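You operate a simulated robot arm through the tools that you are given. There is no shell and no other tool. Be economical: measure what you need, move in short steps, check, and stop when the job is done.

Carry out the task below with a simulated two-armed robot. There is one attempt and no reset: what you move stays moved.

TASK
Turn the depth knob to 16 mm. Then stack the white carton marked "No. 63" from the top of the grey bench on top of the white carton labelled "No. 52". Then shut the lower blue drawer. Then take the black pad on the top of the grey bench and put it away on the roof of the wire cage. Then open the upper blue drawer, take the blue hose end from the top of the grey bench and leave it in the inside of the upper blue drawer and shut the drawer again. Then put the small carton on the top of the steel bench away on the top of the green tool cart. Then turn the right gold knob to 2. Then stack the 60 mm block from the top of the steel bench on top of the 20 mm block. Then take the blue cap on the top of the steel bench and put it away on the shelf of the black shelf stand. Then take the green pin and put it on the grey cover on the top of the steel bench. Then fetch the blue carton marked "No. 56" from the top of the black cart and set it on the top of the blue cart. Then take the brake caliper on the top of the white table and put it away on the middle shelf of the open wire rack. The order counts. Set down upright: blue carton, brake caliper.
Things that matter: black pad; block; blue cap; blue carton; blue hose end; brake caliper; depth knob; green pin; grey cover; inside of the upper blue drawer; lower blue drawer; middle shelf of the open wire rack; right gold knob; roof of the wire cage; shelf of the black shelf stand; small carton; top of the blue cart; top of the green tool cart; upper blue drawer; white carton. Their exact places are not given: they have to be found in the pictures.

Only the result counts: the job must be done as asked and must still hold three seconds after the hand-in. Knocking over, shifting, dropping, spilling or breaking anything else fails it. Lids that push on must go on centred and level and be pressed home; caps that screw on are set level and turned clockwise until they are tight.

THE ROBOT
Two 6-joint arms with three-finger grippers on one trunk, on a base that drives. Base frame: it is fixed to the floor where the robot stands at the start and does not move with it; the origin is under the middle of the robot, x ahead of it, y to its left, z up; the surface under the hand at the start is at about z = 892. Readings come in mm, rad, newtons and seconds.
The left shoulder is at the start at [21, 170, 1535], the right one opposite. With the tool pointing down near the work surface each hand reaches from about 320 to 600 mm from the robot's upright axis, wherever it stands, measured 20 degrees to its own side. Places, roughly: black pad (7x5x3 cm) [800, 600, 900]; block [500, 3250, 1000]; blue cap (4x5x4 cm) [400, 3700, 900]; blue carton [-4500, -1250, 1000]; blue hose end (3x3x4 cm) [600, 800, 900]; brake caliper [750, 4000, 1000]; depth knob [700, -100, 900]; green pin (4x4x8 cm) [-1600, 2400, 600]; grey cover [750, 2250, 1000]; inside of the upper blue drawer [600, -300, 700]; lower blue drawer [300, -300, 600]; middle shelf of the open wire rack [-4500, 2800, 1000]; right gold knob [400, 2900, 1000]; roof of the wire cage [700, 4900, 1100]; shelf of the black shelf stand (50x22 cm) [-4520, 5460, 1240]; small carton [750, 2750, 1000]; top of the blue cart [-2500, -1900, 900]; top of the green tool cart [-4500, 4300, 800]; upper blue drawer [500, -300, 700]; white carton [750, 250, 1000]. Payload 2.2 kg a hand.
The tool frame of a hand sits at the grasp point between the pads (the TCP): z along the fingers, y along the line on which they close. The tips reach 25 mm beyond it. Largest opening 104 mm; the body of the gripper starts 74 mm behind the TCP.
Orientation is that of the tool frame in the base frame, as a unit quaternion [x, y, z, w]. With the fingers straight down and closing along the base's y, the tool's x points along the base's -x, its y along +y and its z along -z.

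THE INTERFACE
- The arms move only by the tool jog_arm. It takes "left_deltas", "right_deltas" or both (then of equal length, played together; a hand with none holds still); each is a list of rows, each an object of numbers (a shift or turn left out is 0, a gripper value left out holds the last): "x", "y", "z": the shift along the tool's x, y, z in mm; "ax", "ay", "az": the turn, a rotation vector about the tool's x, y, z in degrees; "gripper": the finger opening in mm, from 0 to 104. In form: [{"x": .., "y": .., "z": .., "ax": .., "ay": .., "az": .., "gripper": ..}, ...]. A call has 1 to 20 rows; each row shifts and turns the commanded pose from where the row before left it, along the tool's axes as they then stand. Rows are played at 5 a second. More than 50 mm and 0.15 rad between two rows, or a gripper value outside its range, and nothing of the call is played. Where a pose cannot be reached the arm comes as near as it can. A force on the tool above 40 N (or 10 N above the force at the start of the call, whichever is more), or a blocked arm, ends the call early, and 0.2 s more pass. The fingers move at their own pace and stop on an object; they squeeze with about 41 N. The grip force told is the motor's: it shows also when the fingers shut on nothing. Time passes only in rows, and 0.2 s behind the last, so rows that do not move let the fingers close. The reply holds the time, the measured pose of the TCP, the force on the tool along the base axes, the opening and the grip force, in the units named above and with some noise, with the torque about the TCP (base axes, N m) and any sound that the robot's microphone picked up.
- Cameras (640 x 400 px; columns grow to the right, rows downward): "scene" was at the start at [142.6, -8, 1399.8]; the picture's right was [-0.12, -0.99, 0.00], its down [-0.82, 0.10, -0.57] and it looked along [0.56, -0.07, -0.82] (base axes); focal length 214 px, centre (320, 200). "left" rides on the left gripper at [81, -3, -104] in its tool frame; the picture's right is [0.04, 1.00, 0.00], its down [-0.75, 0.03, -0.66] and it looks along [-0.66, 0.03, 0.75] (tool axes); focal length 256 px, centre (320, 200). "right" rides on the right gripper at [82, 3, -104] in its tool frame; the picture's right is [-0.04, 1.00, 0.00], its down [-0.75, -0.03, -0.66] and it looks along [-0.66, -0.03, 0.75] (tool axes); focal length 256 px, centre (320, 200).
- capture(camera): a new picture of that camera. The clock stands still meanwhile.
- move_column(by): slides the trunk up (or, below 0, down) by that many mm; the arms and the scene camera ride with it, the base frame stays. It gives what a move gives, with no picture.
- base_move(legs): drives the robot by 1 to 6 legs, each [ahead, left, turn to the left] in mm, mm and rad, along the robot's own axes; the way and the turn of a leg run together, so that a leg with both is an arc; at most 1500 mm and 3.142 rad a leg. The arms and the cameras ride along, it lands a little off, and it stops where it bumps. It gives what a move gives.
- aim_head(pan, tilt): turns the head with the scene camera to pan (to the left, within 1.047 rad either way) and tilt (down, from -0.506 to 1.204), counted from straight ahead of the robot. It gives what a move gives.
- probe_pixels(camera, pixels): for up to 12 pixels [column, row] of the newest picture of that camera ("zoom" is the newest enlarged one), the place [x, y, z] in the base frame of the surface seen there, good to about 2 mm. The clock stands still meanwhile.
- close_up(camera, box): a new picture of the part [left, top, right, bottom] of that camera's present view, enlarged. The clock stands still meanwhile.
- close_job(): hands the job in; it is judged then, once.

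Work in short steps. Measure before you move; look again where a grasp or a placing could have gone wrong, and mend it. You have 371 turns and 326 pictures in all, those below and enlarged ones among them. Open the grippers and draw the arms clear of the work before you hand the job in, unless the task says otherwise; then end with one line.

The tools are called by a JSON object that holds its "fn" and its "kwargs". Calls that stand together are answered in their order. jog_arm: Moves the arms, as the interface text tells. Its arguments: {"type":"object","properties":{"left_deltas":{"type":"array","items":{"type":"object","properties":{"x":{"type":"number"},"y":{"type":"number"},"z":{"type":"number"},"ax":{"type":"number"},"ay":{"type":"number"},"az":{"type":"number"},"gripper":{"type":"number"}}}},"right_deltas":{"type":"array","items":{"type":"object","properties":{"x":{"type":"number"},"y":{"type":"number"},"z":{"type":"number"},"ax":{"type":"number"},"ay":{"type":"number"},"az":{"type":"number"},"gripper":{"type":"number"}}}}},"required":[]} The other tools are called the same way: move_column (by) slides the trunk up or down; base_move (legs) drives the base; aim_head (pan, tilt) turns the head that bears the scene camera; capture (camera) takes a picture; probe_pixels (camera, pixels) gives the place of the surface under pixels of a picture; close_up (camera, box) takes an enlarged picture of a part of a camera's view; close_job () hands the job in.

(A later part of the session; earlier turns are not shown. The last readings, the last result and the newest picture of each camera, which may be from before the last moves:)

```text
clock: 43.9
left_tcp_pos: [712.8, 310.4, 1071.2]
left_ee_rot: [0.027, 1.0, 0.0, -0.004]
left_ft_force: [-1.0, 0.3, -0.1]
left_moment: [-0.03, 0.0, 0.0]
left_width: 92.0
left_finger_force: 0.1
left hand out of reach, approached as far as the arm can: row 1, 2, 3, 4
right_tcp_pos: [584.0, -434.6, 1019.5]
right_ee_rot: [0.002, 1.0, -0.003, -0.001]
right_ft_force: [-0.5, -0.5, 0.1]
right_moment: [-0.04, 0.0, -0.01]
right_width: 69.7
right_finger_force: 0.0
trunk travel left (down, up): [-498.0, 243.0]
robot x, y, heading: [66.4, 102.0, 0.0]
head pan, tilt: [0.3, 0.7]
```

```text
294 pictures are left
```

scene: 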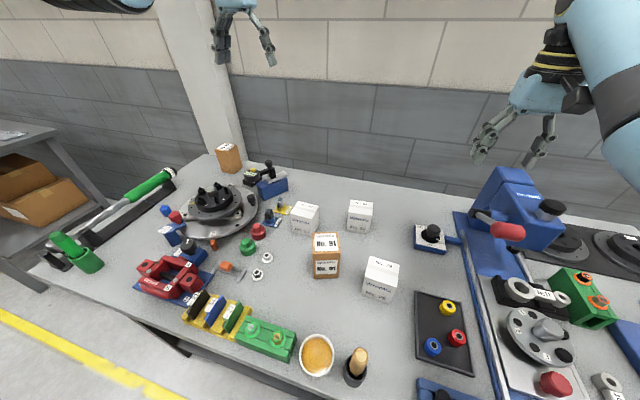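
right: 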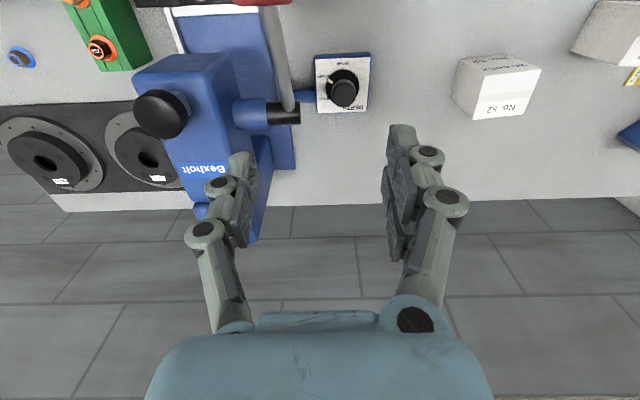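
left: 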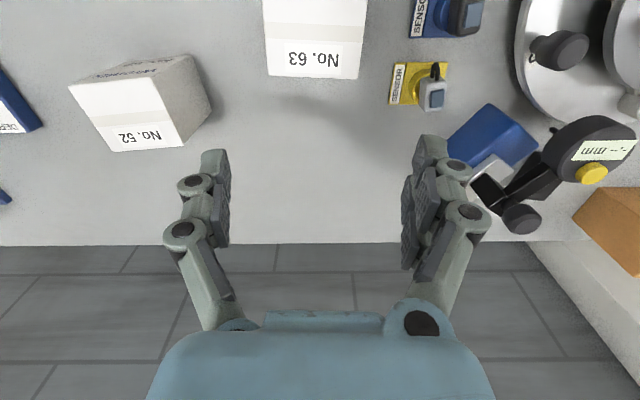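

The hand is at its inner reach limit; raising the trunk 100 mm while jogging down gives room.

{"fn": "move_column", "kwargs": {"by": 100}}

{"fn": "jog_arm", "kwargs": {"left_deltas": [{"z": 40}, {"z": 40}, {"x": 25, "z": 20}, {"x": 28, "y": -2, "z": 20}, {}]}}

{"fn": "capture", "kwargs": {"camera": "left"}}

```text
clock: 45.2
left_tcp_pos: [713.1, 312.0, 1171.1]
left_ee_rot: [0.028, 1.0, -0.001, -0.004]
left_ft_force: [0.1, 0.0, -0.5]
left_moment: [0.02, 0.02, -0.01]
left_width: 91.9
left_finger_force: 0.1
right_tcp_pos: [584.6, -436.1, 1119.4]
right_ee_rot: [0.003, 1.0, -0.002, -0.001]
right_ft_force: [-0.3, 0.6, -0.9]
right_moment: [-0.01, 0.0, 0.01]
right_width: 70.0
right_finger_force: 0.1
trunk travel left (down, up): [-598.0, 143.0]
robot x, y, heading: [68.2, 98.9, 0.001]
head pan, tilt: [0.3, 0.7]
```

```text
clock: 46.4
left_tcp_pos: [660.9, 311.9, 1051.2]
left_ee_rot: [0.028, 1.0, 0.0, -0.005]
left_ft_force: [-0.7, -0.6, -0.2]
left_moment: [0.01, 0.01, 0.0]
left_width: 92.0
left_finger_force: 0.0
right_tcp_pos: [584.0, -435.8, 1119.5]
right_ee_rot: [0.001, 1.0, -0.002, 0.0]
right_ft_force: [0.4, -0.3, -0.4]
right_moment: [0.0, 0.0, 0.05]
right_width: 70.0
right_finger_force: 0.2
trunk travel left (down, up): [-598.0, 143.0]
robot x, y, heading: [68.6, 100.6, -0.003]
head pan, tilt: [0.3, 0.7]
```

```text
293 pictures are left
```

left: 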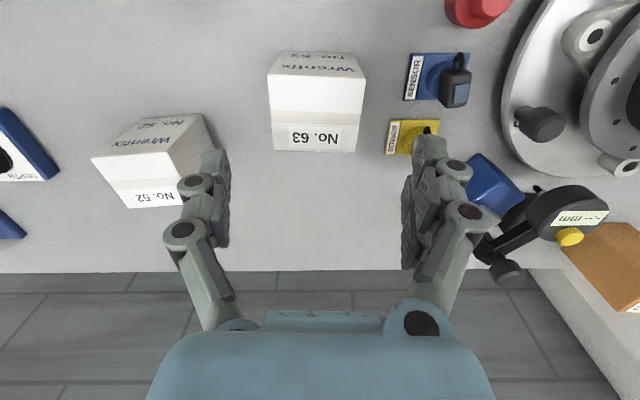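

{"fn": "probe_pixels", "kwargs": {"camera": "left", "pixels": [[276, 78], [360, 82], [278, 147], [352, 148], [315, 115], [430, 130], [430, 143], [455, 90], [158, 180], [400, 140]]}}

```text
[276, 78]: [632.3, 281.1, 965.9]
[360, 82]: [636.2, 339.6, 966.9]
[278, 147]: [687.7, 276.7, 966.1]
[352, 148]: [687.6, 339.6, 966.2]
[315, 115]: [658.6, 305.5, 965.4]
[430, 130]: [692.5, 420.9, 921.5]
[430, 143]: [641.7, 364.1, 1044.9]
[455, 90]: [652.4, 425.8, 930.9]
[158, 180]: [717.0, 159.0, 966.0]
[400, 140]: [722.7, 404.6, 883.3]
```

Centre (660,308). Shift −4 in y, descend to z≈937 and close.

{"fn": "jog_arm", "kwargs": {"left_deltas": [{"y": -4, "z": 40}, {"z": 40}, {"z": 34}, {"gripper": 75}, {"gripper": 50}, {"gripper": 50}, {}]}}

```text
clock: 48.0
left_tcp_pos: [657.8, 306.4, 937.2]
left_ee_rot: [0.028, 1.0, 0.0, -0.005]
left_ft_force: [-0.6, 0.5, 0.7]
left_moment: [-0.07, -0.06, 0.01]
left_width: 76.3
left_finger_force: 41.0
right_tcp_pos: [584.6, -434.6, 1119.8]
right_ee_rot: [0.001, 1.0, -0.003, 0.0]
right_ft_force: [-0.3, -0.5, 0.4]
right_moment: [0.03, 0.02, 0.0]
right_width: 70.3
right_finger_force: 0.1
trunk travel left (down, up): [-598.0, 143.0]
robot x, y, heading: [68.8, 100.4, -0.002]
head pan, tilt: [0.3, 0.7]
```

{"fn": "capture", "kwargs": {"camera": "left"}}

```text
292 pictures are left
```

left: 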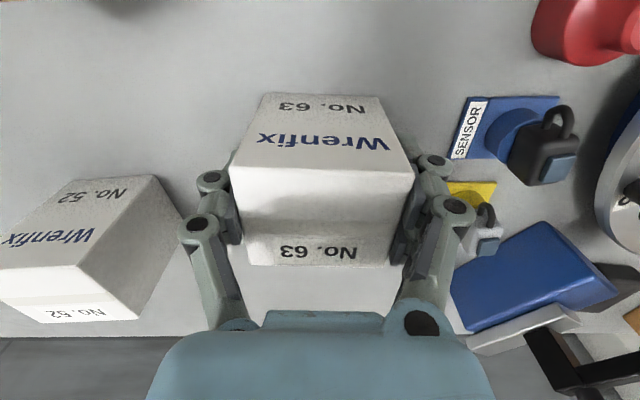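

Gripped. I lift 115 mm, carry to above carton 52 and rotate by +9° yaw.

{"fn": "jog_arm", "kwargs": {"left_deltas": [{"z": -40}, {"z": -40}, {"z": -35}, {"x": -16.8, "y": -38.7}, {"x": -16.8, "y": -38.7}, {"x": -16.8, "y": -38.7}, {"x": -16.8, "y": -38.7}, {"az": -4.5}, {"az": -4.5}, {}]}}

{"fn": "capture", "kwargs": {"camera": "left"}}

{"fn": "capture", "kwargs": {"camera": "scene"}}

```text
clock: 50.2
left_tcp_pos: [708.6, 156.2, 1053.3]
left_ee_rot: [-0.052, 0.999, 0.001, -0.005]
left_ft_force: [0.2, -0.1, -3.3]
left_moment: [0.03, 0.0, 0.01]
left_width: 76.5
left_finger_force: 40.8
left hand out of reach, approached as far as the arm can: row 7
right_tcp_pos: [583.8, -435.1, 1121.0]
right_ee_rot: [0.002, 1.0, -0.003, -0.001]
right_ft_force: [-0.1, 0.0, 0.0]
right_moment: [-0.02, 0.0, -0.02]
right_width: 69.7
right_finger_force: 0.0
trunk travel left (down, up): [-598.0, 143.0]
robot x, y, heading: [68.5, 99.6, 0.001]
head pan, tilt: [0.3, 0.7]
```

```text
291 pictures are left
```

left: 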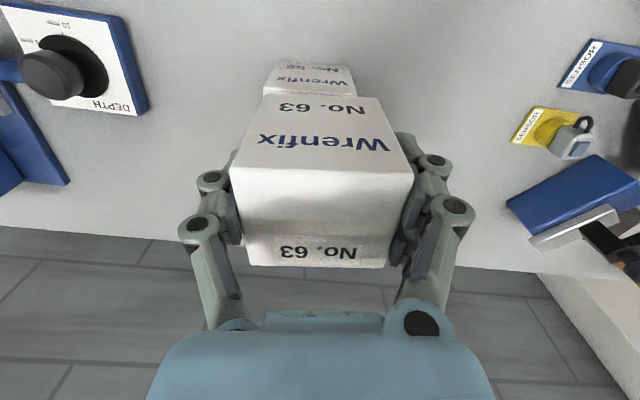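

```text
290 pictures are left
```

scene: 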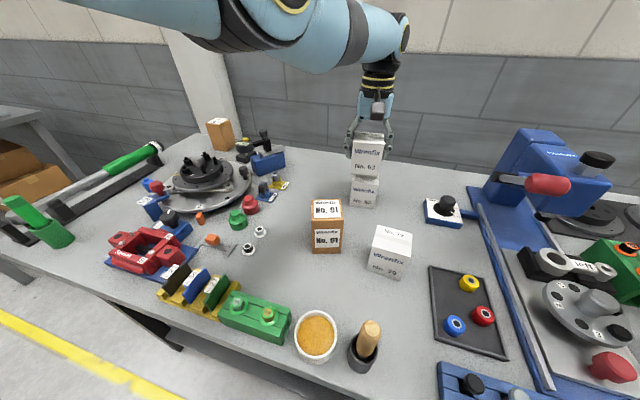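

The arm is at its outer limit at this height. I raise the hand 70 mm, then lower the trunk 80 mm to gain reach.

{"fn": "jog_arm", "kwargs": {"left_deltas": [{"z": -35}, {"z": -35}, {}]}}

{"fn": "move_column", "kwargs": {"by": -70}}

```text
clock: 51.0
left_tcp_pos: [709.0, 154.9, 1124.0]
left_ee_rot: [-0.05, 0.999, 0.0, -0.005]
left_ft_force: [0.7, 0.5, -4.1]
left_moment: [0.02, 0.01, 0.03]
left_width: 76.2
left_finger_force: 41.3
right_tcp_pos: [584.5, -435.1, 1119.1]
right_ee_rot: [0.002, 1.0, -0.003, -0.001]
right_ft_force: [-0.4, 0.3, 0.1]
right_moment: [-0.02, -0.01, 0.01]
right_width: 69.9
right_finger_force: 0.1
trunk travel left (down, up): [-598.0, 143.0]
robot x, y, heading: [64.9, 100.2, -0.003]
head pan, tilt: [0.3, 0.7]
```

```text
clock: 52.1
left_tcp_pos: [708.8, 155.1, 1054.1]
left_ee_rot: [-0.051, 0.999, 0.001, -0.005]
left_ft_force: [0.4, -0.4, -3.5]
left_moment: [-0.02, 0.0, 0.02]
left_width: 76.3
left_finger_force: 40.4
right_tcp_pos: [584.3, -435.5, 1050.3]
right_ee_rot: [0.002, 1.0, -0.003, -0.001]
right_ft_force: [0.0, -0.6, -0.2]
right_moment: [0.01, 0.0, -0.01]
right_width: 70.3
right_finger_force: 0.2
trunk travel left (down, up): [-528.0, 213.0]
robot x, y, heading: [67.0, 101.5, -0.004]
head pan, tilt: [0.3, 0.7]
```

{"fn": "jog_arm", "kwargs": {"left_deltas": [{"x": -7.4, "y": -7.8}, {"z": 15}, {}]}}

{"fn": "close_up", "kwargs": {"camera": "scene", "box": [320, 80, 430, 200]}}

```text
clock: 52.9
left_tcp_pos: [717.5, 148.2, 1039.0]
left_ee_rot: [-0.051, 0.999, 0.001, -0.005]
left_ft_force: [0.0, 0.1, -3.4]
left_moment: [0.02, 0.02, -0.05]
left_width: 76.3
left_finger_force: 40.9
right_tcp_pos: [584.2, -435.3, 1049.1]
right_ee_rot: [0.001, 1.0, -0.002, 0.0]
right_ft_force: [0.9, 0.3, -0.5]
right_moment: [0.02, 0.01, 0.0]
right_width: 70.3
right_finger_force: 0.0
trunk travel left (down, up): [-528.0, 213.0]
robot x, y, heading: [66.7, 98.8, -0.004]
head pan, tilt: [0.3, 0.7]
```

```text
3.33 times, centred on (375, 140) of scene
```

zoom: 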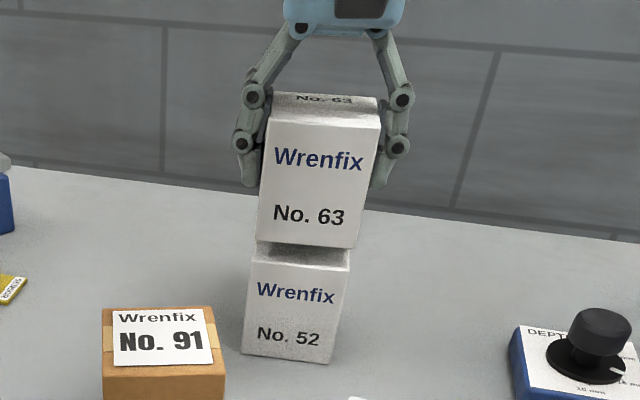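

{"fn": "probe_pixels", "kwargs": {"camera": "zoom", "pixels": [[260, 236], [353, 244], [254, 264], [344, 269], [305, 230], [298, 280], [349, 250], [257, 246]]}}

```text
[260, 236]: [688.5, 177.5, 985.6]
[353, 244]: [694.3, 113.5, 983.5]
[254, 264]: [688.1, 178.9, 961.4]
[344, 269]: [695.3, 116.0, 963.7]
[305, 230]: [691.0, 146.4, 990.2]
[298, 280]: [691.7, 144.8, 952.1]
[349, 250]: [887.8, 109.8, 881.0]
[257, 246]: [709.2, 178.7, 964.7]
```

Aligned within 2 mm. I lower 15 mm, gently to contact, and release.

{"fn": "jog_arm", "kwargs": {"left_deltas": [{"z": 8}, {"z": 5}, {"z": 2}, {}]}}

```text
clock: 53.9
left_tcp_pos: [718.0, 148.0, 1024.7]
left_ee_rot: [-0.051, 0.999, 0.0, -0.005]
left_ft_force: [0.4, -0.7, -3.1]
left_moment: [-0.02, -0.01, 0.05]
left_width: 76.1
left_finger_force: 41.3
right_tcp_pos: [583.5, -436.8, 1049.0]
right_ee_rot: [0.002, 1.0, -0.002, -0.001]
right_ft_force: [0.7, 0.5, -0.2]
right_moment: [0.0, 0.01, -0.05]
right_width: 69.8
right_finger_force: 0.0
trunk travel left (down, up): [-528.0, 213.0]
robot x, y, heading: [68.3, 100.2, 0.001]
head pan, tilt: [0.3, 0.7]
```

{"fn": "jog_arm", "kwargs": {"left_deltas": [{"z": 1}, {"z": 1}, {"gripper": 84}, {"gripper": 94}, {}, {"z": -30}, {"z": -30}, {"z": -30}]}}

{"fn": "close_up", "kwargs": {"camera": "scene", "box": [320, 80, 430, 200]}}

```text
clock: 55.7
left_tcp_pos: [717.8, 148.9, 1113.5]
left_ee_rot: [-0.051, 0.999, 0.001, -0.004]
left_ft_force: [-1.1, -0.1, -0.5]
left_moment: [0.01, 0.01, -0.01]
left_width: 94.2
left_finger_force: 0.0
right_tcp_pos: [583.9, -435.7, 1049.0]
right_ee_rot: [0.002, 1.0, -0.002, 0.0]
right_ft_force: [0.5, -1.0, -0.5]
right_moment: [0.0, -0.01, 0.01]
right_width: 69.9
right_finger_force: 0.1
trunk travel left (down, up): [-528.0, 213.0]
robot x, y, heading: [66.0, 98.3, 0.001]
head pan, tilt: [0.3, 0.7]
```

```text
3.33 times, centred on (375, 140) of scene
```

zoom: 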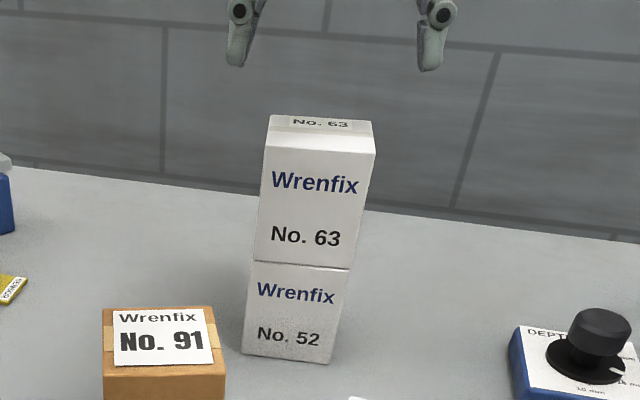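

Stack is neat. Next the lower drawer. I raise the trunk, back the robot off and look at the drawers from the front.

{"fn": "move_column", "kwargs": {"by": 150}}

{"fn": "base_move", "kwargs": {"legs": [[-600, 0, 0], [0, -250, 0]]}}

{"fn": "aim_head", "kwargs": {"pan": -0.25, "tilt": 0.6}}

{"fn": "capture", "kwargs": {"camera": "scene"}}

```text
clock: 57.4
left_tcp_pos: [719.1, 147.4, 1261.5]
left_ee_rot: [-0.051, 0.999, 0.001, -0.005]
left_ft_force: [0.4, 0.4, -0.4]
left_moment: [0.01, 0.01, -0.03]
left_width: 94.0
left_finger_force: 0.0
right_tcp_pos: [583.3, -435.4, 1198.8]
right_ee_rot: [0.002, 1.0, -0.002, -0.001]
right_ft_force: [-0.2, 0.7, 0.3]
right_moment: [0.02, -0.01, 0.01]
right_width: 69.7
right_finger_force: 0.1
trunk travel left (down, up): [-678.0, 63.0]
robot x, y, heading: [66.2, 98.1, 0.003]
head pan, tilt: [0.3, 0.7]
```

```text
clock: 62.2
left_tcp_pos: [113.1, -101.8, 1261.1]
left_ee_rot: [-0.047, 0.999, 0.002, -0.004]
left_ft_force: [-0.3, -0.6, -0.4]
left_moment: [-0.03, 0.01, 0.0]
left_width: 93.9
left_finger_force: 0.0
right_tcp_pos: [-26.1, -682.7, 1200.0]
right_ee_rot: [0.007, 1.0, -0.002, -0.001]
right_ft_force: [0.8, -0.8, 0.7]
right_moment: [-0.01, -0.03, 0.0]
right_width: 69.9
right_finger_force: 0.1
trunk travel left (down, up): [-678.0, 63.0]
robot x, y, heading: [-537.2, -145.0, -0.013]
head pan, tilt: [0.3, 0.7]
```

```text
clock: 63.2
left_tcp_pos: [112.8, -100.0, 1263.4]
left_ee_rot: [-0.046, 0.999, 0.0, -0.004]
left_ft_force: [-0.2, 0.2, 0.6]
left_moment: [0.0, -0.05, 0.01]
left_width: 94.2
left_finger_force: 0.0
right_tcp_pos: [-27.3, -682.9, 1199.0]
right_ee_rot: [0.007, 1.0, -0.002, -0.001]
right_ft_force: [-0.3, -0.3, -0.2]
right_moment: [0.01, -0.01, -0.01]
right_width: 70.1
right_finger_force: 0.1
trunk travel left (down, up): [-678.0, 63.0]
robot x, y, heading: [-536.5, -140.8, -0.015]
head pan, tilt: [-0.25, 0.6]
```

```text
287 pictures are left
```

scene: 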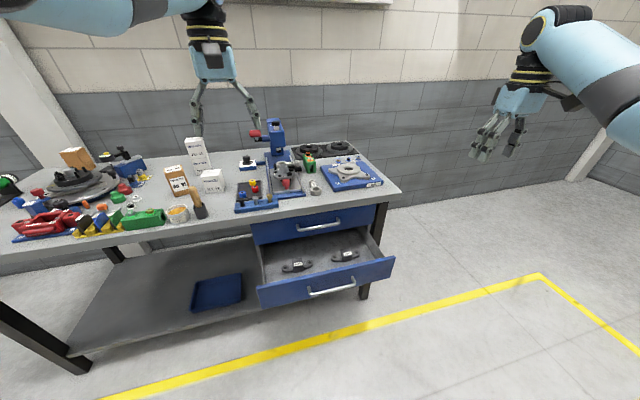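

{"fn": "close_up", "kwargs": {"camera": "scene", "box": [230, 180, 420, 310]}}

{"fn": "probe_pixels", "kwargs": {"camera": "scene", "pixels": [[258, 300], [393, 275], [260, 284], [393, 260], [310, 295], [332, 291], [355, 286], [258, 243], [372, 222], [318, 227], [298, 231], [340, 222]]}}

```text
3.08 times, centred on (325, 245) of scene
```

zoom: 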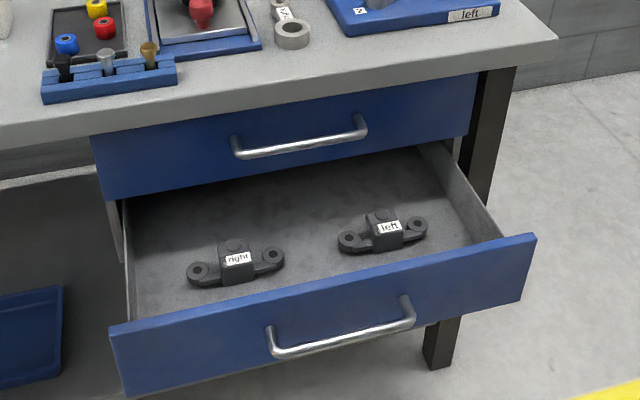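

```text
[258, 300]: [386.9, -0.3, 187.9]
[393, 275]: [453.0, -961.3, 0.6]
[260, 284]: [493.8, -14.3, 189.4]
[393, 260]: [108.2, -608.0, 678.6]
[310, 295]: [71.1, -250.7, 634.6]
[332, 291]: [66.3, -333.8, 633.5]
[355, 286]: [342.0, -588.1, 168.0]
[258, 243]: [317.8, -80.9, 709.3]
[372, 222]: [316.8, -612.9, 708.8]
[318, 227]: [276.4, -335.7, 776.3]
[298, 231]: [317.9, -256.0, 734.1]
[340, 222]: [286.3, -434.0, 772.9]
```

Lower handle bar is at ≈(68,-340,634), panel x=108; upper handle bar ≈(276,-345,775). I back off a bit more, then pitch the right hand to point forward and roll it 90°.

{"fn": "base_move", "kwargs": {"legs": [[-160, 0, 0.013]]}}

{"fn": "jog_arm", "kwargs": {"right_deltas": [{"ay": -8}, {"ay": -8}, {"ay": -8}, {"ay": -8}, {"ay": -8}, {"ay": -8}, {"ay": -8}, {"ay": -8}, {"ay": -8}, {"ay": -8}, {"ay": -8}, {"ay": -2}, {}]}}

```text
clock: 64.6
left_tcp_pos: [-48.1, -92.7, 1262.6]
left_ee_rot: [-0.054, 0.999, 0.0, -0.005]
left_ft_force: [-1.2, 0.1, -0.2]
left_moment: [0.02, 0.03, 0.01]
left_width: 93.8
left_finger_force: 0.0
right_tcp_pos: [-179.0, -675.7, 1200.0]
right_ee_rot: [0.0, 1.0, -0.001, -0.001]
right_ft_force: [0.0, 0.5, -0.1]
right_moment: [-0.01, -0.04, 0.02]
right_width: 69.8
right_finger_force: 0.0
trunk travel left (down, up): [-678.0, 63.0]
robot x, y, heading: [-695.7, -144.5, 0.007]
head pan, tilt: [-0.25, 0.6]
```

```text
clock: 67.4
left_tcp_pos: [-48.5, -91.9, 1263.3]
left_ee_rot: [-0.053, 0.999, 0.0, -0.004]
left_ft_force: [0.5, -0.7, 0.2]
left_moment: [0.03, -0.02, 0.0]
left_width: 94.0
left_finger_force: 0.1
right_tcp_pos: [-178.7, -678.7, 1200.8]
right_ee_rot: [0.005, 0.75, -0.008, 0.661]
right_ft_force: [-1.2, -0.6, 0.5]
right_moment: [-0.01, -0.01, 0.02]
right_width: 70.0
right_finger_force: 0.1
right hand out of reach, approached as far as the arm can: row 10, 11
trunk travel left (down, up): [-678.0, 63.0]
robot x, y, heading: [-695.0, -139.6, 0.003]
head pan, tilt: [-0.25, 0.6]
```

{"fn": "jog_arm", "kwargs": {"right_deltas": [{"az": 8}, {"az": 8}, {"az": 8}, {"az": 8}, {"az": 8}, {"az": 8}, {"az": 8}, {"az": 8}, {"az": 8}, {"az": 8}, {"az": 8}, {"az": 2}, {}]}}

{"fn": "capture", "kwargs": {"camera": "scene"}}

```text
clock: 70.2
left_tcp_pos: [-47.5, -91.7, 1262.2]
left_ee_rot: [-0.053, 0.999, 0.001, -0.004]
left_ft_force: [0.9, -0.1, 0.9]
left_moment: [-0.02, 0.02, 0.04]
left_width: 94.1
left_finger_force: 0.0
right_tcp_pos: [-155.4, -664.9, 1203.2]
right_ee_rot: [0.535, 0.527, 0.461, 0.473]
right_ft_force: [-1.2, -0.5, 0.1]
right_moment: [-0.01, 0.01, -0.01]
right_width: 69.9
right_finger_force: 0.0
right hand out of reach, approached as far as the arm can: row 7, 8, 9, 10, 11
trunk travel left (down, up): [-678.0, 63.0]
robot x, y, heading: [-693.0, -143.1, 0.0]
head pan, tilt: [-0.25, 0.6]
```

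```text
285 pictures are left
```

scene: 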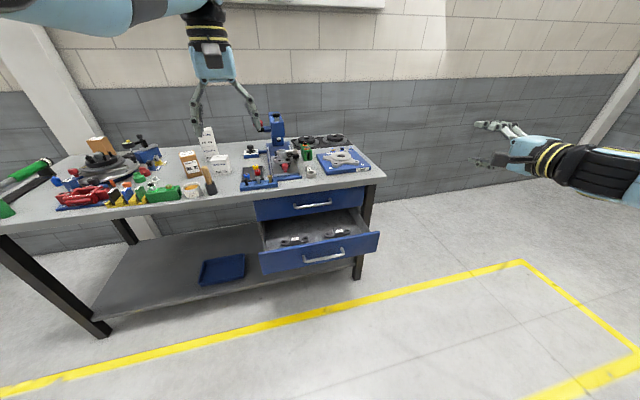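

Right hand points forward (7° down) with fingers closing vertically. I lower the trunk by 545 mm.

{"fn": "move_column", "kwargs": {"by": -545}}

```text
refused: -545 is not a number from -400 to 400
```

{"fn": "move_column", "kwargs": {"by": -400}}

{"fn": "move_column", "kwargs": {"by": -145}}

```text
clock: 74.0
left_tcp_pos: [-48.3, -91.7, 862.3]
left_ee_rot: [-0.053, 0.999, 0.002, -0.004]
left_ft_force: [1.0, 0.9, 0.4]
left_moment: [-0.01, 0.01, -0.01]
left_width: 94.1
left_finger_force: 0.0
right_tcp_pos: [-163.7, -665.2, 734.3]
right_ee_rot: [0.564, 0.557, 0.424, 0.437]
right_ft_force: [0.1, -0.4, 0.3]
right_moment: [0.01, -0.04, 0.03]
right_width: 70.1
right_finger_force: 0.1
trunk travel left (down, up): [-278.0, 463.0]
robot x, y, heading: [-696.7, -144.0, -0.001]
head pan, tilt: [-0.25, 0.6]
```

```text
clock: 75.7
left_tcp_pos: [-48.7, -91.9, 629.2]
left_ee_rot: [-0.053, 0.995, 0.004, -0.079]
left_ft_force: [0.0, -0.3, 0.9]
left_moment: [-0.02, 0.03, 0.0]
left_width: 94.1
left_finger_force: 0.0
right_tcp_pos: [-183.1, -663.6, 519.5]
right_ee_rot: [0.594, 0.589, 0.38, 0.394]
right_ft_force: [0.2, 0.0, 0.4]
right_moment: [-0.01, 0.0, -0.02]
right_width: 70.0
right_finger_force: 0.1
trunk travel left (down, up): [-133.0, 608.0]
robot x, y, heading: [-697.2, -139.6, 0.005]
head pan, tilt: [-0.25, 0.6]
```

The hand dropped lower and pitched 24° down. I level it and move it towards y −340, z ≈ 665.

{"fn": "jog_arm", "kwargs": {"right_deltas": [{"ax": -8}, {"ax": -8}, {"ax": -8}, {"x": 30, "y": 35}, {"x": 30, "y": 35}, {"x": 30, "y": 35}, {"x": 30, "y": 35}, {"x": 45}, {"x": 45}, {"x": 45}, {"x": 45}, {"x": 20}, {"gripper": 0}, {}]}}

{"fn": "capture", "kwargs": {"camera": "scene"}}

```text
clock: 78.4
left_tcp_pos: [-49.4, -91.5, 627.7]
left_ee_rot: [-0.052, 0.996, 0.005, -0.078]
left_ft_force: [-0.6, -0.6, -0.4]
left_moment: [-0.02, 0.02, -0.02]
left_width: 94.2
left_finger_force: 0.2
right_tcp_pos: [-130.5, -333.5, 653.5]
right_ee_rot: [0.463, 0.602, 0.439, 0.48]
right_ft_force: [0.0, -0.4, -0.1]
right_moment: [0.0, -0.02, -0.03]
right_width: 35.4
right_finger_force: 1.2
right hand out of reach, approached as far as the arm can: row 1, 2, 3, 5
trunk travel left (down, up): [-133.0, 608.0]
robot x, y, heading: [-695.1, -139.9, 0.001]
head pan, tilt: [-0.25, 0.6]
stopped in row 13 (right hand): the arm was blocked; the commanded pose is now the measured one
```

```text
284 pictures are left
```

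scene: 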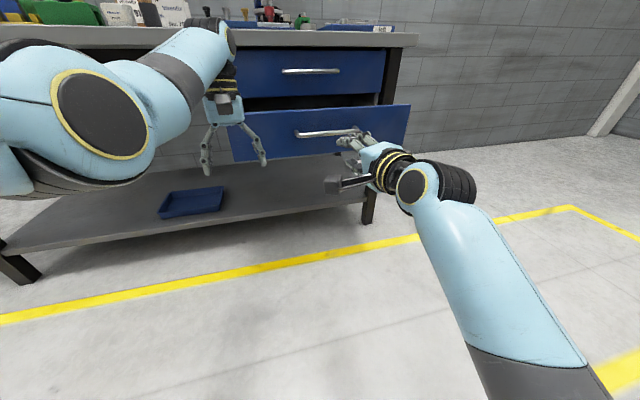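

I raise the fingers above the handle bar, close them, and move the left hand aside to the left.

{"fn": "jog_arm", "kwargs": {"right_deltas": "[{\"y\": 20, \"gripper\": 0}, {}, {}, {}, {}], \"left_deltas\": []", "left_deltas": [{"y": 45}, {"y": 45}, {"y": 45}, {"y": 45}, {}]}}

```text
refused: the rows could not be read
```

{"fn": "jog_arm", "kwargs": {"right_deltas": [{"y": 20, "gripper": 0}, {}, {}, {}, {}], "left_deltas": [{"y": 45}, {"y": 45}, {"y": 45}, {"y": 45}, {}]}}

```text
clock: 79.6
left_tcp_pos: [-28.9, 79.3, 606.6]
left_ee_rot: [-0.052, 0.996, 0.004, -0.078]
left_ft_force: [0.2, -0.1, 0.6]
left_moment: [-0.03, 0.0, -0.03]
left_width: 94.2
left_finger_force: 0.0
left hand out of reach, approached as far as the arm can: row 1, 2, 3, 4
right_tcp_pos: [-132.1, -333.9, 666.1]
right_ee_rot: [0.457, 0.613, 0.427, 0.483]
right_ft_force: [0.4, -0.4, -0.1]
right_moment: [0.0, 0.01, -0.01]
right_width: 0.0
right_finger_force: 28.7
trunk travel left (down, up): [-133.0, 608.0]
robot x, y, heading: [-696.0, -143.0, -0.0]
head pan, tilt: [-0.25, 0.6]
```

{"fn": "base_move", "kwargs": {"legs": [[190, 0, 0]]}}

{"fn": "capture", "kwargs": {"camera": "scene"}}

```text
clock: 81.2
left_tcp_pos: [160.9, 78.4, 606.9]
left_ee_rot: [-0.053, 0.995, 0.005, -0.08]
left_ft_force: [-0.8, -0.7, 1.5]
left_moment: [-0.04, -0.01, -0.02]
left_width: 94.1
left_finger_force: 0.0
right_tcp_pos: [59.4, -333.1, 668.8]
right_ee_rot: [0.456, 0.612, 0.429, 0.484]
right_ft_force: [0.3, 0.0, 0.1]
right_moment: [0.03, -0.04, -0.01]
right_width: 0.0
right_finger_force: 28.6
trunk travel left (down, up): [-133.0, 608.0]
robot x, y, heading: [-508.5, -141.9, 0.0]
head pan, tilt: [-0.25, 0.6]
```

```text
283 pictures are left
```

scene: 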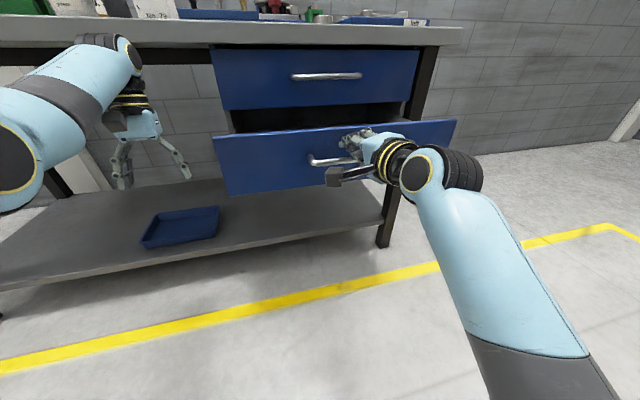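

Fingertips are just in front of the panel, above the bar. I push ahead slowly.

{"fn": "jog_arm", "kwargs": {"right_deltas": [{"z": 12, "y": 2}, {"z": 12, "y": 2}, {"z": 12, "y": 2}, {"z": 12, "y": 2}, {"z": 12, "y": 2}, {"z": 12, "y": 2}, {"z": 12, "y": 2}, {"z": 12, "y": 2}, {"z": 12, "y": 2}, {"z": 12, "y": 2}]}}

{"fn": "capture", "kwargs": {"camera": "scene"}}

```text
clock: 83.4
left_tcp_pos: [161.8, 77.7, 605.7]
left_ee_rot: [-0.053, 0.995, 0.004, -0.079]
left_ft_force: [-0.3, 0.2, -0.7]
left_moment: [-0.03, 0.04, 0.01]
left_width: 93.9
left_finger_force: 0.0
right_tcp_pos: [179.8, -319.3, 667.4]
right_ee_rot: [0.455, 0.612, 0.43, 0.484]
right_ft_force: [0.2, -0.7, 0.5]
right_moment: [0.01, 0.0, -0.01]
right_width: 0.3
right_finger_force: 28.6
trunk travel left (down, up): [-133.0, 608.0]
robot x, y, heading: [-508.3, -141.4, -0.001]
head pan, tilt: [-0.25, 0.6]
```

```text
282 pictures are left
```

scene: 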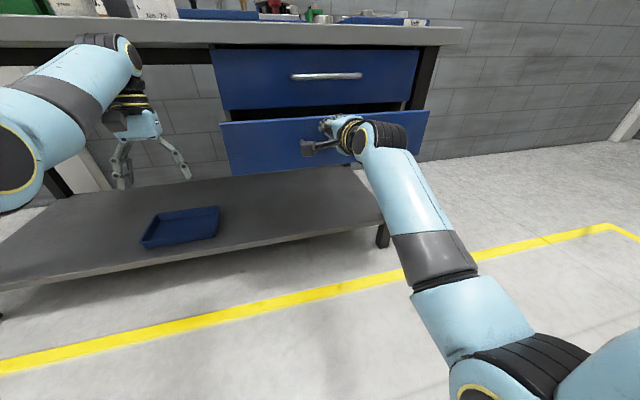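

The drawer moves with the hand. I push the remaining ~112 mm until it stops.

{"fn": "jog_arm", "kwargs": {"right_deltas": [{"z": 12, "y": 2, "x": -1}, {"z": 12, "y": 2, "x": -1}, {"z": 12, "y": 2, "x": -1}, {"z": 12, "y": 2, "x": -1}, {"z": 12, "y": 2, "x": -1}, {"z": 12, "y": 2, "x": -1}, {"z": 12, "y": 2, "x": -1}, {"z": 12, "y": 2, "x": -1}, {"z": 8, "y": 2}, {"z": 6}, {"z": 5}, {"z": 5}]}}

{"fn": "capture", "kwargs": {"camera": "scene"}}

```text
clock: 85.7
left_tcp_pos: [158.0, 77.5, 608.6]
left_ee_rot: [-0.052, 0.996, 0.004, -0.078]
left_ft_force: [-0.1, -0.1, -0.5]
left_moment: [0.0, 0.02, 0.0]
left_width: 94.0
left_finger_force: 0.0
right_tcp_pos: [290.4, -313.6, 668.1]
right_ee_rot: [0.457, 0.611, 0.43, 0.483]
right_ft_force: [-25.5, 2.7, 6.6]
right_moment: [-0.13, -0.42, -0.36]
right_width: 0.0
right_finger_force: 27.9
trunk travel left (down, up): [-133.0, 608.0]
robot x, y, heading: [-508.8, -142.2, -0.002]
head pan, tilt: [-0.25, 0.6]
stopped in row 11 (right hand): the force on the tool passed its limit at 50 N (the readings are from after the stop); the commanded pose is now the measured one
```

```text
281 pictures are left
```

scene: 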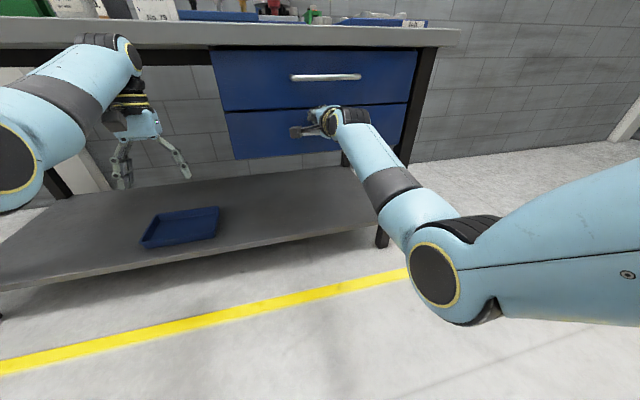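

It hit its stop and looks shut. I verify by probing both panels.

{"fn": "probe_pixels", "kwargs": {"camera": "scene", "pixels": [[250, 145], [250, 80], [235, 125], [300, 76], [350, 76], [325, 77], [400, 60], [290, 150]]}}

{"fn": "jog_arm", "kwargs": {"right_deltas": [{"z": -30}, {"z": -40}, {"z": -40}, {"z": -40}, {"z": -40}]}}

```text
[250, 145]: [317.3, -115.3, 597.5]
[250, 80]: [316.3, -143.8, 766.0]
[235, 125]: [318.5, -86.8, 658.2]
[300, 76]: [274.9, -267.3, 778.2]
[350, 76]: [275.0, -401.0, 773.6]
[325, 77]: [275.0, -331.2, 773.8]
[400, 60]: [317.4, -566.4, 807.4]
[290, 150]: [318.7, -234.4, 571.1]
```

```text
clock: 86.9
left_tcp_pos: [159.9, 77.9, 606.6]
left_ee_rot: [-0.053, 0.995, 0.005, -0.079]
left_ft_force: [0.9, 0.4, -0.3]
left_moment: [0.06, 0.03, 0.01]
left_width: 94.1
left_finger_force: 0.1
right_tcp_pos: [104.5, -333.8, 697.9]
right_ee_rot: [0.453, 0.614, 0.426, 0.486]
right_ft_force: [-0.1, -0.5, 0.0]
right_moment: [-0.05, 0.03, 0.0]
right_width: 0.1
right_finger_force: 28.2
trunk travel left (down, up): [-133.0, 608.0]
robot x, y, heading: [-509.9, -144.9, -0.005]
head pan, tilt: [-0.25, 0.6]
```

Both fronts read x≈317: the lower drawer is shut. Next is the black pad. I retract the right hand close to the body while raising the trunk.

{"fn": "jog_arm", "kwargs": {"right_deltas": [{"z": -45}, {"z": -45}, {"z": -45}, {"z": -45}, {"z": -45}, {}]}}

{"fn": "base_move", "kwargs": {"legs": [[-250, 0, 0]]}}

{"fn": "move_column", "kwargs": {"by": 400}}

```text
clock: 88.3
left_tcp_pos: [159.9, 77.7, 607.7]
left_ee_rot: [-0.052, 0.996, 0.005, -0.078]
left_ft_force: [0.5, 0.2, -0.7]
left_moment: [0.0, -0.01, -0.04]
left_width: 93.9
left_finger_force: 0.1
right_tcp_pos: [-68.6, -342.4, 679.3]
right_ee_rot: [0.434, 0.621, 0.429, 0.492]
right_ft_force: [-0.1, -0.1, -0.4]
right_moment: [-0.04, 0.01, -0.01]
right_width: 0.0
right_finger_force: 28.7
right hand out of reach, approached as far as the arm can: row 3, 4, 5
trunk travel left (down, up): [-133.0, 608.0]
robot x, y, heading: [-505.0, -143.7, -0.001]
head pan, tilt: [-0.25, 0.6]
```

```text
clock: 90.1
left_tcp_pos: [-91.9, 77.2, 607.2]
left_ee_rot: [-0.052, 0.996, 0.005, -0.079]
left_ft_force: [-0.3, -0.2, 1.2]
left_moment: [0.02, -0.02, 0.0]
left_width: 93.9
left_finger_force: 0.1
right_tcp_pos: [-324.8, -342.5, 675.7]
right_ee_rot: [0.436, 0.623, 0.427, 0.49]
right_ft_force: [0.9, 0.2, 0.3]
right_moment: [-0.01, -0.02, 0.03]
right_width: 0.0
right_finger_force: 28.1
trunk travel left (down, up): [-133.0, 608.0]
robot x, y, heading: [-762.0, -141.4, -0.005]
head pan, tilt: [-0.25, 0.6]
```

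```text
clock: 94.0
left_tcp_pos: [-88.0, 77.4, 1075.3]
left_ee_rot: [-0.052, 0.998, 0.003, -0.027]
left_ft_force: [-0.4, 0.3, -0.5]
left_moment: [-0.04, -0.07, 0.0]
left_width: 93.9
left_finger_force: 0.0
right_tcp_pos: [-323.5, -342.5, 1075.4]
right_ee_rot: [0.437, 0.623, 0.427, 0.489]
right_ft_force: [0.3, -0.8, 0.3]
right_moment: [-0.01, -0.02, -0.01]
right_width: 0.0
right_finger_force: 28.3
trunk travel left (down, up): [-533.0, 208.0]
robot x, y, heading: [-760.7, -142.8, -0.0]
head pan, tilt: [-0.25, 0.6]
```

{"fn": "base_move", "kwargs": {"legs": [[0, 560, 0]]}}

{"fn": "aim_head", "kwargs": {"pan": 0.3, "tilt": 0.35}}

{"fn": "capture", "kwargs": {"camera": "scene"}}

```text
clock: 97.2
left_tcp_pos: [-88.8, 633.2, 1075.3]
left_ee_rot: [-0.052, 0.998, 0.001, -0.027]
left_ft_force: [-0.6, 0.6, -0.2]
left_moment: [-0.03, -0.01, -0.02]
left_width: 94.1
left_finger_force: 0.0
right_tcp_pos: [-324.0, 211.5, 1075.3]
right_ee_rot: [0.435, 0.623, 0.427, 0.49]
right_ft_force: [-0.4, 0.3, 0.9]
right_moment: [-0.03, -0.01, -0.03]
right_width: 0.1
right_finger_force: 28.3
trunk travel left (down, up): [-533.0, 208.0]
robot x, y, heading: [-758.5, 417.0, 0.001]
head pan, tilt: [-0.25, 0.6]
```

```text
clock: 98.1
left_tcp_pos: [-87.9, 631.5, 1075.3]
left_ee_rot: [-0.052, 0.998, 0.002, -0.027]
left_ft_force: [0.6, 0.1, 0.2]
left_moment: [0.0, 0.01, 0.0]
left_width: 93.8
left_finger_force: 0.1
right_tcp_pos: [-324.0, 211.5, 1074.6]
right_ee_rot: [0.436, 0.623, 0.427, 0.489]
right_ft_force: [-0.4, -0.6, -0.7]
right_moment: [-0.03, -0.01, 0.03]
right_width: 0.0
right_finger_force: 28.3
trunk travel left (down, up): [-533.0, 208.0]
robot x, y, heading: [-759.9, 410.2, -0.001]
head pan, tilt: [0.3, 0.351]
```

```text
280 pictures are left
```

scene: 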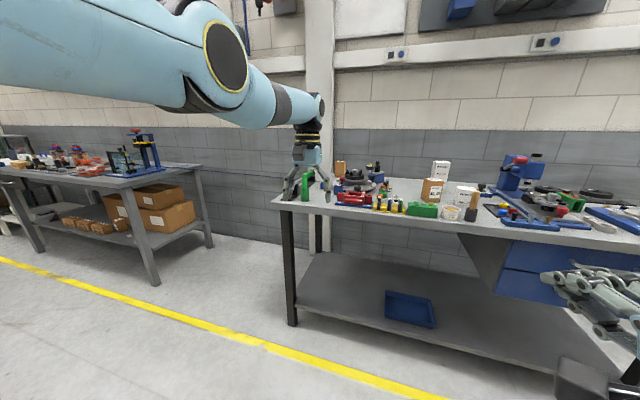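

There's a gap between the benches at the left end. I probe its extents.

{"fn": "probe_pixels", "kwargs": {"camera": "scene", "pixels": [[272, 204], [284, 192], [320, 240], [326, 200], [205, 168], [160, 285], [215, 248], [240, 200], [200, 170], [300, 325], [380, 200], [225, 232]]}}

{"fn": "close_up", "kwargs": {"camera": "scene", "box": [260, 140, 480, 240]}}

```text
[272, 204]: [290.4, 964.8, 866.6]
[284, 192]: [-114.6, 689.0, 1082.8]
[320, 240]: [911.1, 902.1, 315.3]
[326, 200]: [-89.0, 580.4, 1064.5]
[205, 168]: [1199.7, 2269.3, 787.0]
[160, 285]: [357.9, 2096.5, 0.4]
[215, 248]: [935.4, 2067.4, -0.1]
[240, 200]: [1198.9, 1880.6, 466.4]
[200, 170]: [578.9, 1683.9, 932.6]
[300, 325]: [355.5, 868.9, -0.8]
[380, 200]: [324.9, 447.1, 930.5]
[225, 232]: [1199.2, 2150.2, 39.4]
```

```text
2.91 times, centred on (370, 190) of scene
```

zoom: 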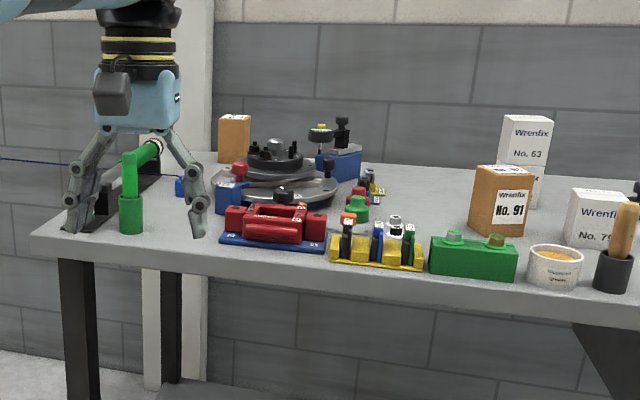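

Bench spans to y≈965 and the pad (833,606) is best reached from the gap at the bench's left end, facing −y. I raise the trunk, drive out left and turn −90°.

{"fn": "move_column", "kwargs": {"by": 160}}

{"fn": "base_move", "kwargs": {"legs": [[0, 815, 0], [0, 0, -1.571]]}}

{"fn": "aim_head", "kwargs": {"pan": 0.3, "tilt": 0.6}}

{"fn": "capture", "kwargs": {"camera": "scene"}}

```text
clock: 100.0
left_tcp_pos: [-89.0, 633.2, 1238.8]
left_ee_rot: [-0.053, 0.998, 0.001, -0.023]
left_ft_force: [0.7, 0.2, -0.3]
left_moment: [-0.01, 0.01, 0.01]
left_width: 94.0
left_finger_force: 0.2
right_tcp_pos: [-322.5, 212.0, 1235.6]
right_ee_rot: [0.438, 0.623, 0.426, 0.488]
right_ft_force: [0.4, 0.4, -0.2]
right_moment: [-0.02, 0.04, -0.03]
right_width: 0.0
right_finger_force: 28.6
trunk travel left (down, up): [-693.0, 48.0]
robot x, y, heading: [-764.9, 413.3, -0.002]
head pan, tilt: [0.3, 0.351]
```

```text
clock: 108.1
left_tcp_pos: [-528.5, 558.6, 1239.3]
left_ee_rot: [0.662, 0.749, 0.017, -0.016]
left_ft_force: [-0.4, 0.2, 0.0]
left_moment: [-0.01, -0.02, -0.01]
left_width: 94.0
left_finger_force: 0.0
right_tcp_pos: [-953.7, 785.6, 1235.6]
right_ee_rot: [0.748, 0.139, -0.039, 0.648]
right_ft_force: [-0.5, 0.4, 0.1]
right_moment: [-0.01, -0.01, 0.02]
right_width: 0.3
right_finger_force: 28.7
trunk travel left (down, up): [-693.0, 48.0]
robot x, y, heading: [-761.9, 1226.8, -1.552]
head pan, tilt: [0.3, 0.351]
```

```text
clock: 108.9
left_tcp_pos: [-527.4, 558.8, 1239.4]
left_ee_rot: [0.663, 0.748, 0.018, -0.015]
left_ft_force: [-0.4, -0.3, 0.5]
left_moment: [-0.01, 0.0, 0.01]
left_width: 93.5
left_finger_force: 0.1
right_tcp_pos: [-952.4, 786.2, 1235.1]
right_ee_rot: [0.748, 0.138, -0.039, 0.649]
right_ft_force: [-0.7, 0.8, 0.1]
right_moment: [-0.02, 0.0, -0.04]
right_width: 0.0
right_finger_force: 28.2
trunk travel left (down, up): [-693.0, 48.0]
robot x, y, heading: [-760.7, 1225.9, -1.552]
head pan, tilt: [0.3, 0.6]
```

```text
278 pictures are left
```

scene: 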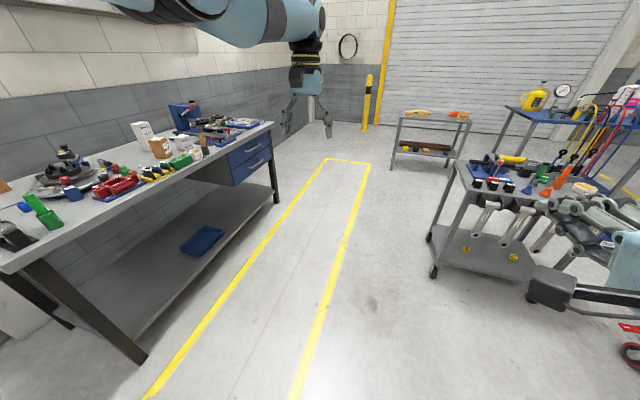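

{"fn": "base_move", "kwargs": {"legs": [[0, 1360, 0]]}}

{"fn": "capture", "kwargs": {"camera": "left"}}

{"fn": "capture", "kwargs": {"camera": "scene"}}

```text
clock: 115.7
left_tcp_pos: [829.8, 568.7, 1239.1]
left_ee_rot: [0.668, 0.744, 0.017, -0.016]
left_ft_force: [-0.5, 0.4, 0.2]
left_moment: [0.01, 0.01, -0.01]
left_width: 93.8
left_finger_force: 0.1
right_tcp_pos: [407.0, 802.8, 1235.2]
right_ee_rot: [0.749, 0.133, -0.044, 0.647]
right_ft_force: [0.9, 0.8, 0.9]
right_moment: [-0.02, 0.0, 0.0]
right_width: 0.0
right_finger_force: 27.8
trunk travel left (down, up): [-693.0, 48.0]
robot x, y, heading: [609.9, 1237.8, -1.564]
head pan, tilt: [0.3, 0.6]
```

```text
277 pictures are left
```

left: 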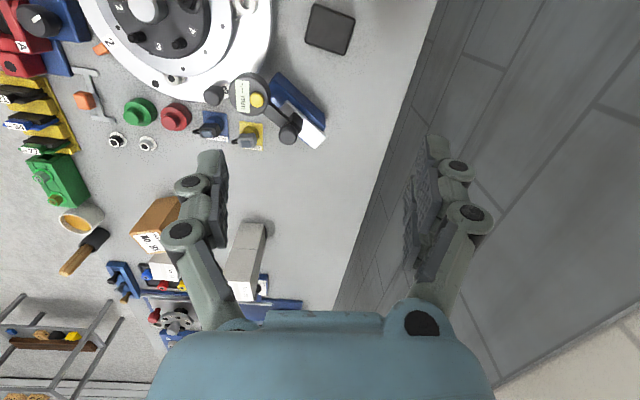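

```text
276 pictures are left
```

scene: 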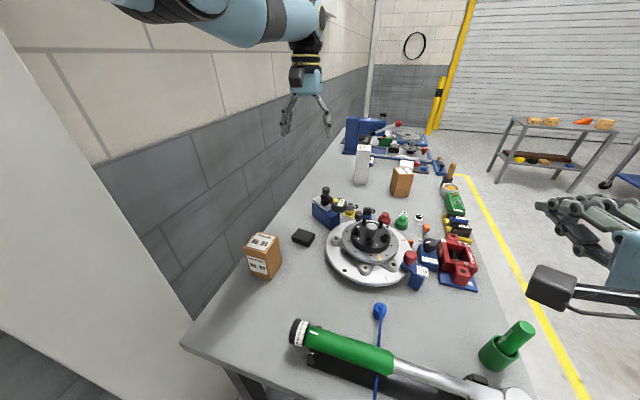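

The pad is at left px (330,28). I enlarge and probe it.

{"fn": "close_up", "kwargs": {"camera": "left", "box": [270, 0, 400, 80]}}

{"fn": "probe_pixels", "kwargs": {"camera": "left", "pixels": [[315, 4], [355, 17], [346, 53], [306, 41], [331, 27], [300, 130], [290, 85]]}}

{"fn": "close_up", "kwargs": {"camera": "scene", "box": [180, 200, 400, 400]}}

```text
4.92 times, centred on (335, 40) of left
```

zoom: 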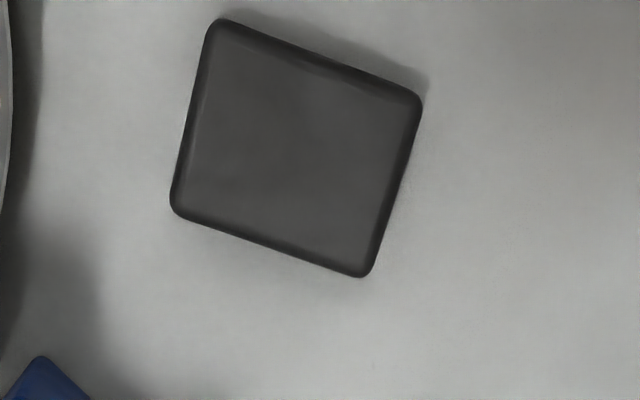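

```text
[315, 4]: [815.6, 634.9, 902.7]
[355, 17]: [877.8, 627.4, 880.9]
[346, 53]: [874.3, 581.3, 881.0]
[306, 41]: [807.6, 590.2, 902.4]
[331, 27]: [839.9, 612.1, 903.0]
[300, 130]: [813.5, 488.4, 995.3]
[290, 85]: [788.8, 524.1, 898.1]
```

```text
2.00 times, centred on (290, 300) of scene
```

zoom: 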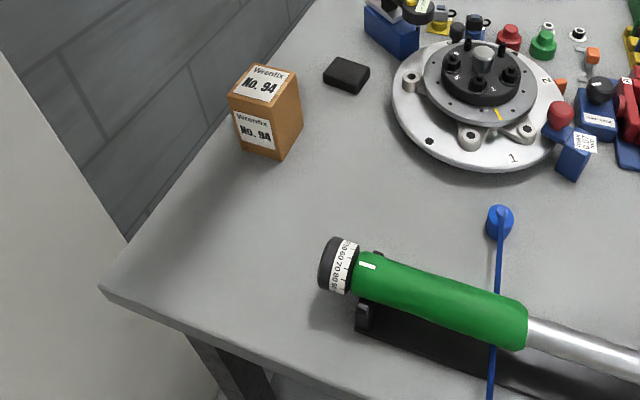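

{"fn": "close_up", "kwargs": {"camera": "left", "box": [270, 0, 400, 80]}}

{"fn": "probe_pixels", "kwargs": {"camera": "zoom", "pixels": [[225, 35], [408, 105], [362, 262], [186, 205], [316, 65], [195, 120], [270, 235], [385, 185], [297, 150]]}}

```text
4.92 times, centred on (335, 40) of left
```

zoom: 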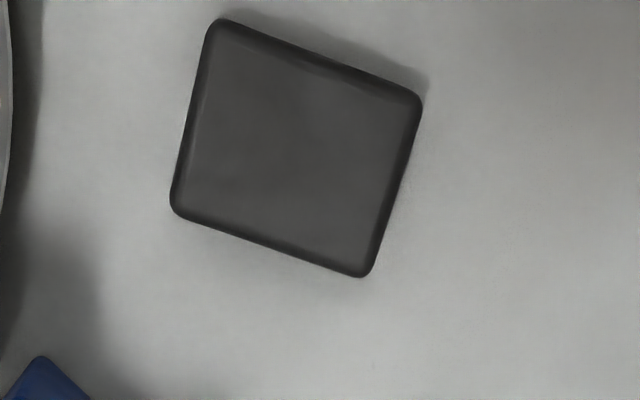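

```text
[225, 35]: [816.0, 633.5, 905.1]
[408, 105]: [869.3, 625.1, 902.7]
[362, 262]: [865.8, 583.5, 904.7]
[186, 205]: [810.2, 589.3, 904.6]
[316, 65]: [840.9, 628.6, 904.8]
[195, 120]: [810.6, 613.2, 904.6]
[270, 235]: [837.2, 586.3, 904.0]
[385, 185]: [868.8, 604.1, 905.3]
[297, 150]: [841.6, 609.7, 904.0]
```

Pad centre ≈(840,608), long axis ≈ −7° from x. I lower the trunk 120 mm, then jog over and down, turning az +13.

{"fn": "move_column", "kwargs": {"by": -120}}

{"fn": "jog_arm", "kwargs": {"left_deltas": [{"z": 30}, {"z": 30}, {"x": 37.7, "y": 14.2}, {"az": 6.5}, {"az": 6.5}, {}]}}

{"fn": "capture", "kwargs": {"camera": "left"}}

```text
clock: 117.2
left_tcp_pos: [828.7, 568.9, 1119.1]
left_ee_rot: [0.668, 0.744, 0.017, -0.015]
left_ft_force: [-0.8, 0.5, 0.7]
left_moment: [0.02, -0.02, 0.02]
left_width: 93.6
left_finger_force: 0.1
right_tcp_pos: [407.4, 802.7, 1116.2]
right_ee_rot: [0.749, 0.133, -0.043, 0.648]
right_ft_force: [-0.5, 0.3, 0.4]
right_moment: [-0.02, 0.0, 0.01]
right_width: 0.3
right_finger_force: 28.4
trunk travel left (down, up): [-573.0, 168.0]
robot x, y, heading: [606.9, 1239.0, -1.571]
head pan, tilt: [0.3, 0.6]
```

```text
clock: 118.6
left_tcp_pos: [838.8, 611.1, 1059.5]
left_ee_rot: [0.748, 0.663, 0.015, -0.017]
left_ft_force: [-0.6, 1.0, -0.5]
left_moment: [0.02, -0.01, 0.01]
left_width: 94.0
left_finger_force: 0.0
right_tcp_pos: [407.3, 802.3, 1115.2]
right_ee_rot: [0.749, 0.133, -0.043, 0.648]
right_ft_force: [-0.8, 0.4, 0.0]
right_moment: [0.01, -0.03, -0.01]
right_width: 0.0
right_finger_force: 28.2
trunk travel left (down, up): [-573.0, 168.0]
robot x, y, heading: [607.2, 1239.3, -1.572]
head pan, tilt: [0.3, 0.6]
```

```text
272 pictures are left
```

left: 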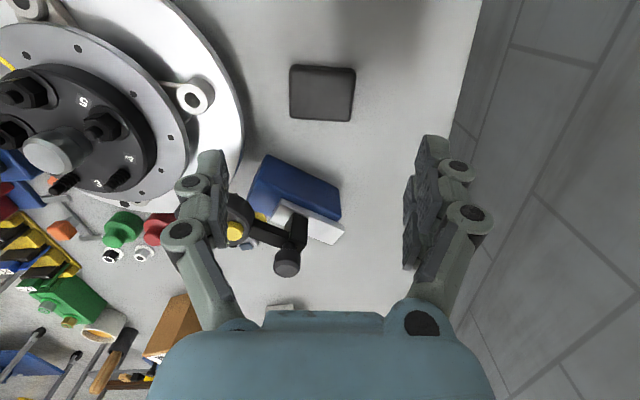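

{"fn": "probe_pixels", "kwargs": {"camera": "left", "pixels": [[242, 120], [235, 75], [192, 96], [255, 170], [340, 205], [293, 95], [353, 95], [323, 67], [321, 119], [323, 92]]}}

```text
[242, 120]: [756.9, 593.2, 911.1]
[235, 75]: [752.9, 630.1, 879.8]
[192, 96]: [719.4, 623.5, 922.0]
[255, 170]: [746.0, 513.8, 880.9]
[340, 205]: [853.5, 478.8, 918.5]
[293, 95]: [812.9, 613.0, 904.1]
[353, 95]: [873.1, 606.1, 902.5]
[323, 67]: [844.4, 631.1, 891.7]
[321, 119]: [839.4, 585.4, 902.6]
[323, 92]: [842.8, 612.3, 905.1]
```

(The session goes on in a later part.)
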